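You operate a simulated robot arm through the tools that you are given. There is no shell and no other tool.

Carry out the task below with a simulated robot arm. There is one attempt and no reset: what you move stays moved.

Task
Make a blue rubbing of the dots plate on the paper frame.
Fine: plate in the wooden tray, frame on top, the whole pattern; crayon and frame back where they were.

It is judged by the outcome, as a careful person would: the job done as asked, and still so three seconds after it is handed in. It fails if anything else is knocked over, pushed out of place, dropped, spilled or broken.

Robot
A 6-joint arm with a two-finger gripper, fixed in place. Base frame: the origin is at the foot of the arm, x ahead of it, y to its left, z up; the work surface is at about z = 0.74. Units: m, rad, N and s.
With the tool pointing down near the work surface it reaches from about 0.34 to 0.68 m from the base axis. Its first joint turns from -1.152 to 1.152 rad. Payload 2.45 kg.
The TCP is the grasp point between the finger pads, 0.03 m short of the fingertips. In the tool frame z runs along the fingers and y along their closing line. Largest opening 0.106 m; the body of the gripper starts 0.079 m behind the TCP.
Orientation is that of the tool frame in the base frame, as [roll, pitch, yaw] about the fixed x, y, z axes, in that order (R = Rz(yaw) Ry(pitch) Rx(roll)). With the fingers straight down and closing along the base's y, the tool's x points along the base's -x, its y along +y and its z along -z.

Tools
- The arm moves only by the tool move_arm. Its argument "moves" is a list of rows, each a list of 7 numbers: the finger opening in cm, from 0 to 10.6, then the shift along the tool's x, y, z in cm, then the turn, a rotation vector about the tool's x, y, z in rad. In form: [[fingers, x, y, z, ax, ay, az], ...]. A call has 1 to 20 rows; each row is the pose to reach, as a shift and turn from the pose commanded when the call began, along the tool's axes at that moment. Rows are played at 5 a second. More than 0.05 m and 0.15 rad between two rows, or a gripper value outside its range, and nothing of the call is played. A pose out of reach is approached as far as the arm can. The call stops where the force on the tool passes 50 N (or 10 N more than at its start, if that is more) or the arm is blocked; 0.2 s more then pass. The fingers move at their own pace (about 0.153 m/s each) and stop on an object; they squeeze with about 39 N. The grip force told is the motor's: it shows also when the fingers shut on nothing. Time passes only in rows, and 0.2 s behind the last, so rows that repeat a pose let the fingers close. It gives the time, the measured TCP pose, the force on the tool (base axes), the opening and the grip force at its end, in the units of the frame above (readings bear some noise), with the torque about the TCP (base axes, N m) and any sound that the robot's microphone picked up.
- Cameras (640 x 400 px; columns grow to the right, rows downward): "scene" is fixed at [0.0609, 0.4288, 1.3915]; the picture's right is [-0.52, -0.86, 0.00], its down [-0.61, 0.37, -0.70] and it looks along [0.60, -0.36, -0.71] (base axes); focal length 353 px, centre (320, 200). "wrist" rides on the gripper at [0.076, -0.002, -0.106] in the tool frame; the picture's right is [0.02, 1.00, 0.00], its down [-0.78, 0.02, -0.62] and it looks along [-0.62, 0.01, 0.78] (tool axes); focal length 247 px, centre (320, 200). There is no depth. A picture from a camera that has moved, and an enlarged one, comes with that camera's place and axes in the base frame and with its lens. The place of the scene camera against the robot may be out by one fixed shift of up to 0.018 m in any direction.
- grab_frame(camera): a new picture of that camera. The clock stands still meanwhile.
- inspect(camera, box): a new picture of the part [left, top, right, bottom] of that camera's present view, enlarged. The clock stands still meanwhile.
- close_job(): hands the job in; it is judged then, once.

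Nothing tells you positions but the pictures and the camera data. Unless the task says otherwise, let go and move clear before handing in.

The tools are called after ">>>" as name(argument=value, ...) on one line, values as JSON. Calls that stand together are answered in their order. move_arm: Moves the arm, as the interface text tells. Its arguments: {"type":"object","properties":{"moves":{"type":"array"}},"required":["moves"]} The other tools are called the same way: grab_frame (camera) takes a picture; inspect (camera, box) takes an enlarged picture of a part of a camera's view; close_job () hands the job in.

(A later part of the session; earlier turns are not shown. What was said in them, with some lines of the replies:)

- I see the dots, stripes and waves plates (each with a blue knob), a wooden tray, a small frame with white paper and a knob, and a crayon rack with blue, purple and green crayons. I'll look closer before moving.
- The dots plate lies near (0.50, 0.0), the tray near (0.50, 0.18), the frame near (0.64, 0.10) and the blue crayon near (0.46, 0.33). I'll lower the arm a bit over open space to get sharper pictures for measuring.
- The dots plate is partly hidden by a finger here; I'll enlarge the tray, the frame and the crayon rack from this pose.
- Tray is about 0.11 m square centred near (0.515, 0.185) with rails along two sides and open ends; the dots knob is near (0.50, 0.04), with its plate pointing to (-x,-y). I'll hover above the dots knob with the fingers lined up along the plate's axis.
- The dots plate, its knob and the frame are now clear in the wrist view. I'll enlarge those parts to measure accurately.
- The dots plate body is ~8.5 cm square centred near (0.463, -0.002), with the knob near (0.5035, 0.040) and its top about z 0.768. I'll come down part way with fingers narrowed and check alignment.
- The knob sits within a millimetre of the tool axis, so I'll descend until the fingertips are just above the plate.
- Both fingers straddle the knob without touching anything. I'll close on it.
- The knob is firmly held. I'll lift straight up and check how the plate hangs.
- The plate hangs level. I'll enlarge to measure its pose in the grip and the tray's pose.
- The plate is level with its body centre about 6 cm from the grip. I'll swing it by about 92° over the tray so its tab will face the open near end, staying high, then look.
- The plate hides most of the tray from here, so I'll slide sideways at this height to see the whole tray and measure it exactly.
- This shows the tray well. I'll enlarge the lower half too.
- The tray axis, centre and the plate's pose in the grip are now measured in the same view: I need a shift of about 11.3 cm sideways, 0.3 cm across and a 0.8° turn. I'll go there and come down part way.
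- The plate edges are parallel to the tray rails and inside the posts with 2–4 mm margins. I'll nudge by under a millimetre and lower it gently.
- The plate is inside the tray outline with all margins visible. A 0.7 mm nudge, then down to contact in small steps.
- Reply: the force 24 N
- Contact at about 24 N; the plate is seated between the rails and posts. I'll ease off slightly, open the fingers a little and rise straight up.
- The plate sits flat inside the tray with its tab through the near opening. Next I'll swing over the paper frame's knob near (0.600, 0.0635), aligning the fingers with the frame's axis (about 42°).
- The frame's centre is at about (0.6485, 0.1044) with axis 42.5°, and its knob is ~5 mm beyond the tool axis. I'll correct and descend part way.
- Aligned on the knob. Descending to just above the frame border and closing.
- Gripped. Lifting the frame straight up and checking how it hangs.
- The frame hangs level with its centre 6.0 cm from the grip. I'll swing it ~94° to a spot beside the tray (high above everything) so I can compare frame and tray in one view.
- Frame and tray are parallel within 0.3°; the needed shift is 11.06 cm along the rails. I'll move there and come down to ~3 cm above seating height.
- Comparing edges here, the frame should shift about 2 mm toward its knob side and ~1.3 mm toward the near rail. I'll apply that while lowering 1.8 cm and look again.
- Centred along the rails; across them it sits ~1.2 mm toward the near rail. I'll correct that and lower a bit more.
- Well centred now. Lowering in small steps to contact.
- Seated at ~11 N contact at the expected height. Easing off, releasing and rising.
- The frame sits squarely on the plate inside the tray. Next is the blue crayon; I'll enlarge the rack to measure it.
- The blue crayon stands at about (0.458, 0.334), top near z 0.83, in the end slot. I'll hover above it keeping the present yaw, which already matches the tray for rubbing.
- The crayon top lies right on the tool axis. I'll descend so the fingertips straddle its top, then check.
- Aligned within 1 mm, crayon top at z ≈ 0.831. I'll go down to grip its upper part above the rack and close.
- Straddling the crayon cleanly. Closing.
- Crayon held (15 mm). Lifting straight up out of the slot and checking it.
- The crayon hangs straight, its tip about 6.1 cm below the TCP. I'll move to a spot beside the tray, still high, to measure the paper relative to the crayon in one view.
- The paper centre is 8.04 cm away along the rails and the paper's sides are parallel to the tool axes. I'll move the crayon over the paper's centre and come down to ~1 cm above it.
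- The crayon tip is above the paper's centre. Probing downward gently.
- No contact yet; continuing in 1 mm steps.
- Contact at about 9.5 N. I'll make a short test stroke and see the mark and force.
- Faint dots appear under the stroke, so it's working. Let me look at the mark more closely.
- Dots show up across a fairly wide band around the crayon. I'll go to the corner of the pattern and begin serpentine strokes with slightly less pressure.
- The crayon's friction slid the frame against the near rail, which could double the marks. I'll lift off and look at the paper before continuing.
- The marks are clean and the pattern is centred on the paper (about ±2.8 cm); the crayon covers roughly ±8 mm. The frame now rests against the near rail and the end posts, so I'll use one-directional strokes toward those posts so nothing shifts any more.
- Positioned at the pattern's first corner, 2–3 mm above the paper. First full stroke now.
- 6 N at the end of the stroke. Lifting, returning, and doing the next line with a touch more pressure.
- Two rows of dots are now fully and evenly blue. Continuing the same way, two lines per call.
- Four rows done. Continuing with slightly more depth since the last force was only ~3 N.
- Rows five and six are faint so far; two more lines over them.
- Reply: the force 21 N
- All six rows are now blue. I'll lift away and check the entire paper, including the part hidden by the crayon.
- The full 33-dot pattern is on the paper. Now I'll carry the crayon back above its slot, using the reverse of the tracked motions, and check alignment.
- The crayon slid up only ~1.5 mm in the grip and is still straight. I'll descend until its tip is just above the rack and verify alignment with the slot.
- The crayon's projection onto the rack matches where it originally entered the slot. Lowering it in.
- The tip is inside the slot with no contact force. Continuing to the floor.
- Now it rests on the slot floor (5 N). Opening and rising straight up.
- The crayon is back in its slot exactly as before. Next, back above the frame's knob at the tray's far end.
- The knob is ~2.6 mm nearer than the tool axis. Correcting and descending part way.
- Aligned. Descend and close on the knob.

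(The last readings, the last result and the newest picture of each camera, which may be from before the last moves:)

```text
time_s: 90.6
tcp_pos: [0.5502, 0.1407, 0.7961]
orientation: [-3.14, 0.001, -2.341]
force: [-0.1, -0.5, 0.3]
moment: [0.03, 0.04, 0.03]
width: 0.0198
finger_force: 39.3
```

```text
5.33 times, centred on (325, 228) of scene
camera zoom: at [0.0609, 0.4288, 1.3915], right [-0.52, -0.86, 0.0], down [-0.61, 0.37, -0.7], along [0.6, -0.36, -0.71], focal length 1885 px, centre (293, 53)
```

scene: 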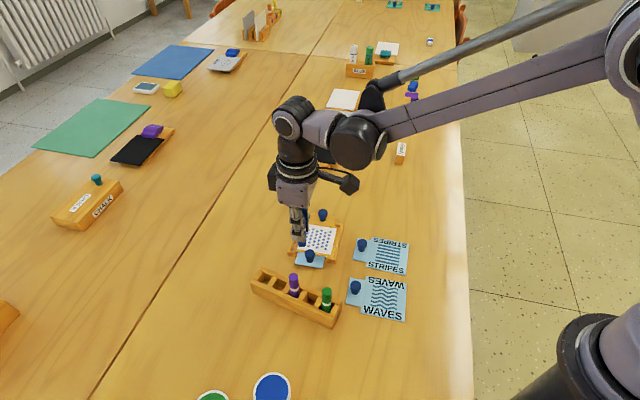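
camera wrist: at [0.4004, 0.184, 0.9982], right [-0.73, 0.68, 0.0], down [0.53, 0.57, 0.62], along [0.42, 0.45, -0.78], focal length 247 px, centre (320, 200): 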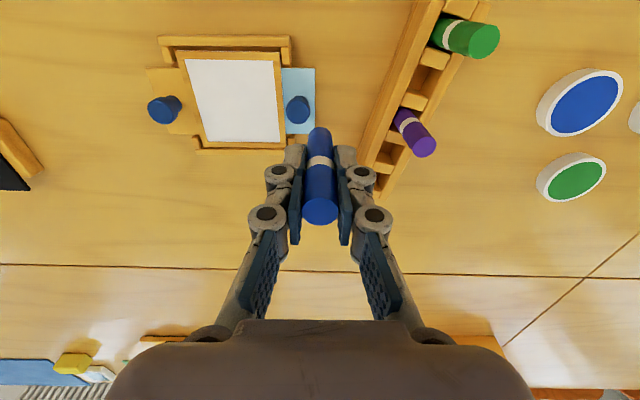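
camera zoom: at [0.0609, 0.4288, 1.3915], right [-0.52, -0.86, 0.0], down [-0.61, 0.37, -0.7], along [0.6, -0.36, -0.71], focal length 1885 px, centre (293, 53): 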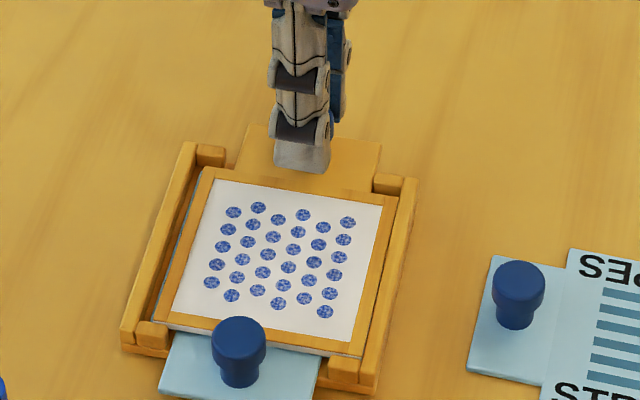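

Held. Lifting the frame straight up out of the tray.

>>> move_arm(moves=[[0.5, 0, 0, -0.5, 0, 0, 0], [0.5, 0, 0, -1.5, 0, 0, 0], [0.5, 0, 0, -3, 0, 0, 0], [0.5, 0, 0, -6, 0, 0, 0], [0.5, 0, 0, -9, 0, 0, 0], [0.5, 0, 0, -12, 0, 0, 0], [0.5, 0, 0, -12, 0, 0, 0]])

>>> inspect(camera="wrist", box=[260, 40, 532, 210])

>>> grab_frame(camera="scene")

```text
time_s: 92.2
tcp_pos: [0.5502, 0.1403, 0.9155]
orientation: [-3.14, 0.0, -2.34]
force: [0.1, 0.2, -0.2]
moment: [-0.04, -0.03, 0.01]
width: 0.0196
finger_force: 38.8
```

```text
2.35 times, centred on (396, 125) of wrist
camera zoom: at [0.4981, 0.0854, 1.0233], right [-0.73, 0.68, 0.0], down [0.53, 0.57, 0.62], along [0.42, 0.45, -0.78], focal length 581 px, centre (141, 376)
```

zoom: 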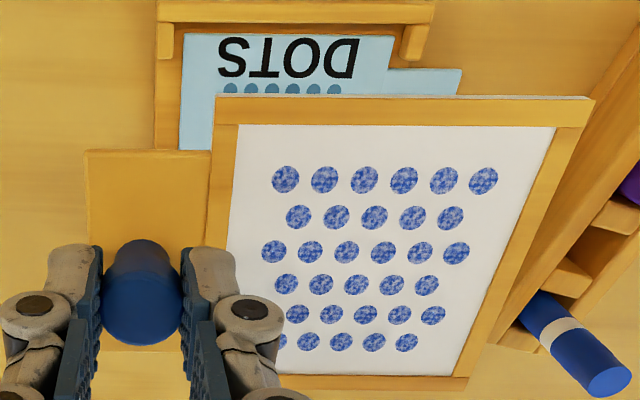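

```text
taken
```

scene: 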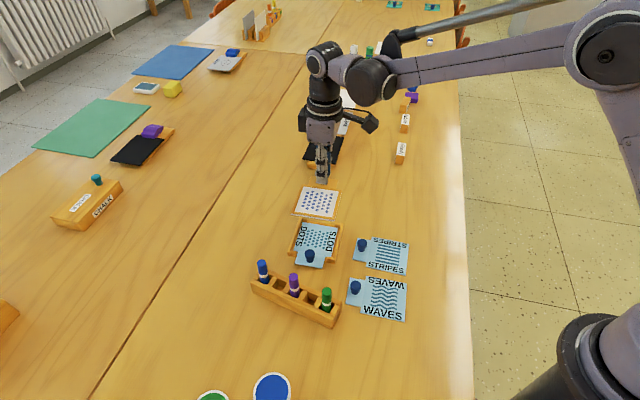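

The plate stays in the tray and the frame is in the grip with its rubbing. Now I'll swing it back −94° above its original place at (0.6485, 0.1044).

>>> move_arm(moves=[[0.5, 0.15, -0.77, 0, 0, 0, 0.1368], [0.5, 0.31, -1.54, 0, 0, 0, 0.2737], [0.5, 0.46, -2.32, 0, 0, 0, 0.4105], [0.5, 0.61, -3.09, 0, 0, 0, 0.5473], [0.5, 0.76, -3.86, 0, 0, 0, 0.6842], [0.5, 0.92, -4.63, 0, 0, 0, 0.821], [0.5, 1.07, -5.4, 0, 0, 0, 0.9578], [0.5, 1.22, -6.17, 0, 0, 0, 1.0947], [0.5, 1.37, -6.95, 0, 0, 0, 1.2315], [0.5, 1.53, -7.72, 0, 0, 0, 1.3683], [0.5, 1.68, -8.49, 0, 0, 0, 1.5052], [0.5, 1.83, -9.26, 0, 0, 0, 1.642], [0.5, 1.83, -9.26, 2.5, 0, 0, 1.642], [0.5, 1.83, -9.26, 5, 0, 0, 1.642], [0.5, 1.83, -9.26, 7.5, 0, 0, 1.642], [0.5, 1.83, -9.26, 9.5, 0, 0, 1.642], [0.5, 1.83, -9.26, 9.5, 0, 0, 1.642], [0.5, 1.83, -9.26, 9.5, 0, 0, 1.642]])

>>> inspect(camera="wrist", box=[260, 60, 532, 230])

>>> inspect(camera="scene", box=[280, 150, 400, 230])

```text
time_s: 96.0
tcp_pos: [0.6027, 0.0647, 0.8211]
orientation: [-3.14, 0.002, 2.299]
force: [-0.7, -0.1, -0.2]
moment: [-0.02, -0.02, 0.01]
width: 0.0192
finger_force: 39.0
```

```text
2.35 times, centred on (396, 145) of wrist
camera zoom: at [0.5494, 0.1215, 0.9284], right [0.73, 0.68, 0.0], down [0.53, -0.57, 0.62], along [0.42, -0.45, -0.78], focal length 581 px, centre (141, 329)
```

zoom: 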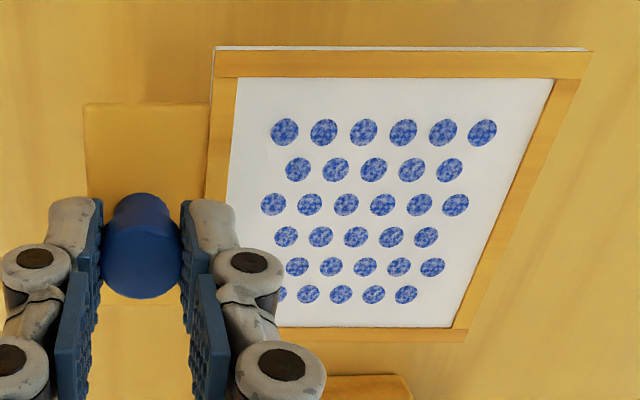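

```text
5.00 times, centred on (340, 190) of scene
camera zoom: at [0.0609, 0.4288, 1.3915], right [-0.52, -0.86, 0.0], down [-0.61, 0.37, -0.7], along [0.6, -0.36, -0.71], focal length 1767 px, centre (220, 250)
```

zoom: 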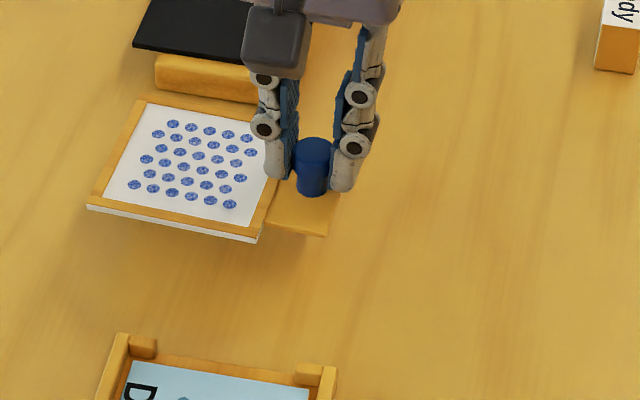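

It's nearly back: a ~2 mm correction is needed. Applying it while lowering to just above the table.

>>> move_arm(moves=[[0.5, -0.1, 0, 0.8, 0, 0, 0], [0.5, -0.22, 0, 1.8, 0, 0, 0], [0.5, -0.22, 0, 2.7, 0, 0, 0], [0.5, -0.22, 0, 3.2, 0, 0, 0], [0.5, -0.22, 0, 3.2, 0, 0, 0]])

>>> inspect(camera="scene", box=[280, 150, 400, 230])

```text
time_s: 97.2
tcp_pos: [0.6049, 0.0622, 0.7895]
orientation: [3.14, 0.003, 2.302]
force: [-0.6, -0.3, -0.4]
moment: [-0.01, -0.01, -0.01]
width: 0.0194
finger_force: 38.6
```

```text
5.00 times, centred on (340, 190) of scene
camera zoom: at [0.0609, 0.4288, 1.3915], right [-0.52, -0.86, 0.0], down [-0.61, 0.37, -0.7], along [0.6, -0.36, -0.71], focal length 1767 px, centre (220, 250)
```

zoom: 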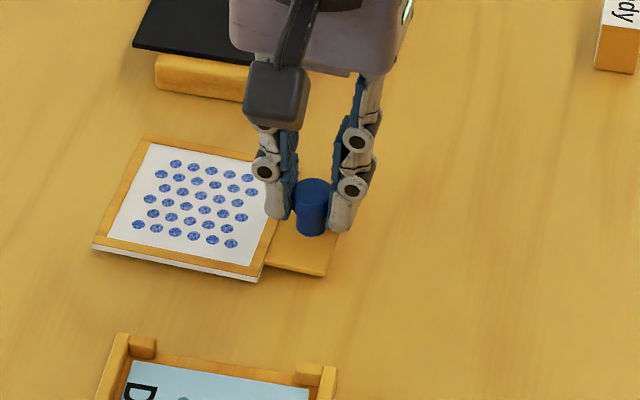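

The frame matches its original outline. Lowering the last few millimetres.

>>> move_arm(moves=[[0.5, 0, 0, 0.2, 0, 0, 0], [0.5, 0, 0, 0.4, 0, 0, 0], [0.5, 0, 0, 0.4, 0, 0, 0]])

```text
time_s: 98.0
tcp_pos: [0.6047, 0.0611, 0.7852]
orientation: [-3.141, 0.002, 2.301]
force: [-0.3, -0.3, -1.8]
moment: [-0.01, 0.04, -0.01]
width: 0.0192
finger_force: 39.1
```

>>> move_arm(moves=[[0.5, 0, 0, 0.06, 0, 0, 0], [0.5, 0, 0, 0.12, 0, 0, 0], [0.5, 0, 0, 0.12, 0, 0, 0]])

>>> inspect(camera="scene", box=[280, 150, 400, 230])

```text
time_s: 98.8
tcp_pos: [0.6055, 0.0616, 0.7846]
orientation: [-3.141, 0.003, 2.301]
force: [1.1, -0.3, 0.8]
moment: [-0.02, 0.03, 0.02]
width: 0.0194
finger_force: 38.5
```

```text
5.00 times, centred on (340, 190) of scene
camera zoom: at [0.0609, 0.4288, 1.3915], right [-0.52, -0.86, 0.0], down [-0.61, 0.37, -0.7], along [0.6, -0.36, -0.71], focal length 1767 px, centre (220, 250)
```

zoom: 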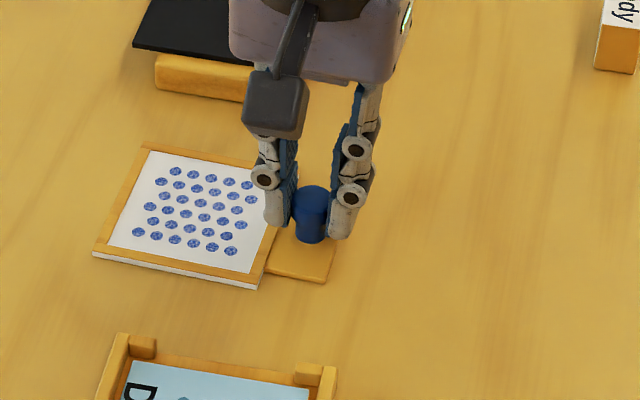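

It matches the original outline and is at table height. One more millimetre to feel contact, then release.

>>> move_arm(moves=[[0.5, 0, 0, 0.05, 0, 0, 0], [0.5, 0, 0, 0.1, 0, 0, 0], [0.5, 0, 0, 0.1, 0, 0, 0]])

```text
time_s: 99.6
tcp_pos: [0.6046, 0.0614, 0.784]
orientation: [-3.141, 0.003, 2.3]
force: [-1.1, -2.4, 8.0]
moment: [-0.08, 0.06, -0.04]
width: 0.0193
finger_force: 39.7
```

Contact at 8 N. Easing off, opening, and rising clear.

>>> move_arm(moves=[[0.5, 0, 0, -0.07, 0, 0, 0], [2.5, 0, 0, -0.07, 0, 0, 0], [4.2, 0, 0, -0.07, 0, 0, 0], [4.2, 0, 0, -0.07, 0, 0, 0], [4.2, 0, 0, -2, 0, 0, 0], [4.2, 0, 0, -5, 0, 0, 0], [4.2, 0, 0, -9, 0, 0, 0], [4.2, 0, 0, -13, 0, 0, 0], [4.2, 0, 0, -13, 0, 0, 0]])

>>> grab_frame(camera="wrist")

>>> inspect(camera="scene", box=[280, 150, 400, 230])

>>> inspect(camera="scene", box=[230, 210, 430, 335])

>>> grab_frame(camera="scene")

```text
time_s: 101.6
tcp_pos: [0.6037, 0.0631, 0.9122]
orientation: [-3.142, 0.002, 2.301]
force: [0.4, -0.5, 0.3]
moment: [0.0, -0.01, 0.02]
width: 0.0418
finger_force: 0.1
```

```text
taken
camera wrist: at [0.5523, 0.1201, 1.0204], right [0.73, 0.68, 0.0], down [0.53, -0.57, 0.62], along [0.42, -0.45, -0.78], focal length 247 px, centre (320, 200)
```

wrist: 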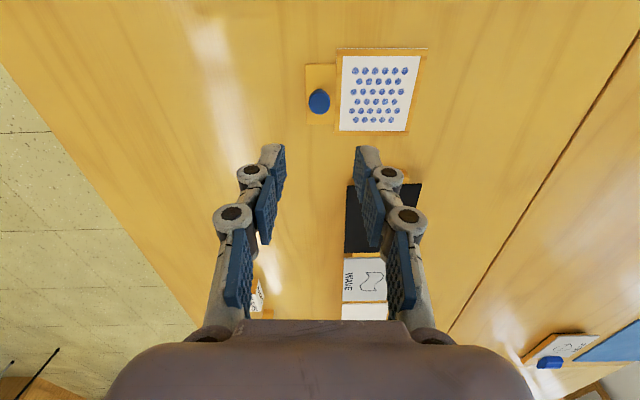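

```text
5.00 times, centred on (340, 190) of scene
camera zoom: at [0.0609, 0.4288, 1.3915], right [-0.52, -0.86, 0.0], down [-0.61, 0.37, -0.7], along [0.6, -0.36, -0.71], focal length 1767 px, centre (220, 250)
```

zoom: 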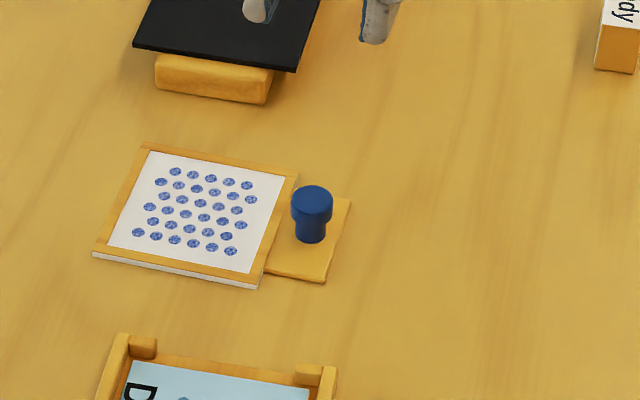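

```text
3.20 times, centred on (330, 272) of scene
camera zoom: at [0.0609, 0.4288, 1.3915], right [-0.52, -0.86, 0.0], down [-0.61, 0.37, -0.7], along [0.6, -0.36, -0.71], focal length 1131 px, centre (288, -32)
```

zoom: 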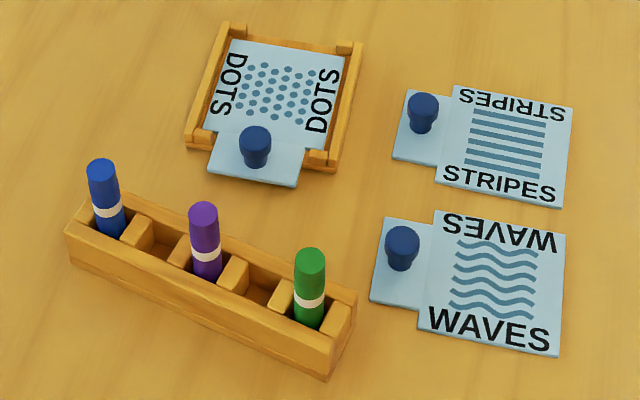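

```text
taken
```

scene: 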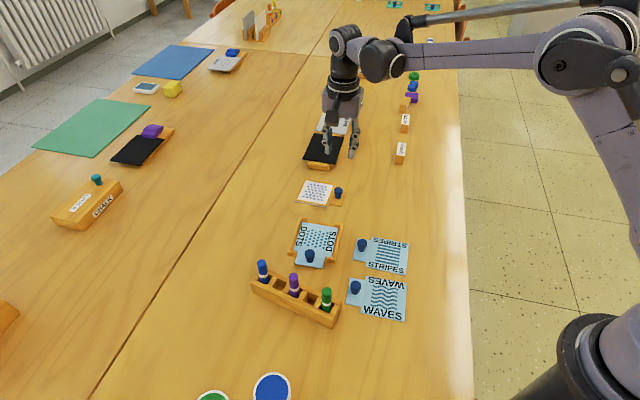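

The full blue dots rubbing is on the paper. The frame and crayon are back where they started, the plate lies flat in the tray, and nothing else moved. The gripper is empty and clear, so I'm handing in.

>>> close_job()

```text
The job is handed in.
```

I made the blue dots rubbing and handed the job in. All 33 dots show clearly on the paper.

- **Plate:** I left it lying flat in the wooden tray, where the rubbing was made. You only asked for the crayon and frame to go back.
- **Frame:** it is back at its starting spot, matching its original outline in the scene camera to within a millimetre or two.
- **Crayon:** the blue crayon is back upright in the same slot of the rack.
- **During the rubbing:** the crayon's drag slid the frame a few millimetres against the tray's rail and posts. After that I stroked in one direction only. No doubled or smeared dots show.

In the last pictures the other plates, the other crayons and the tray look undisturbed. The gripper is empty and clear of everything.
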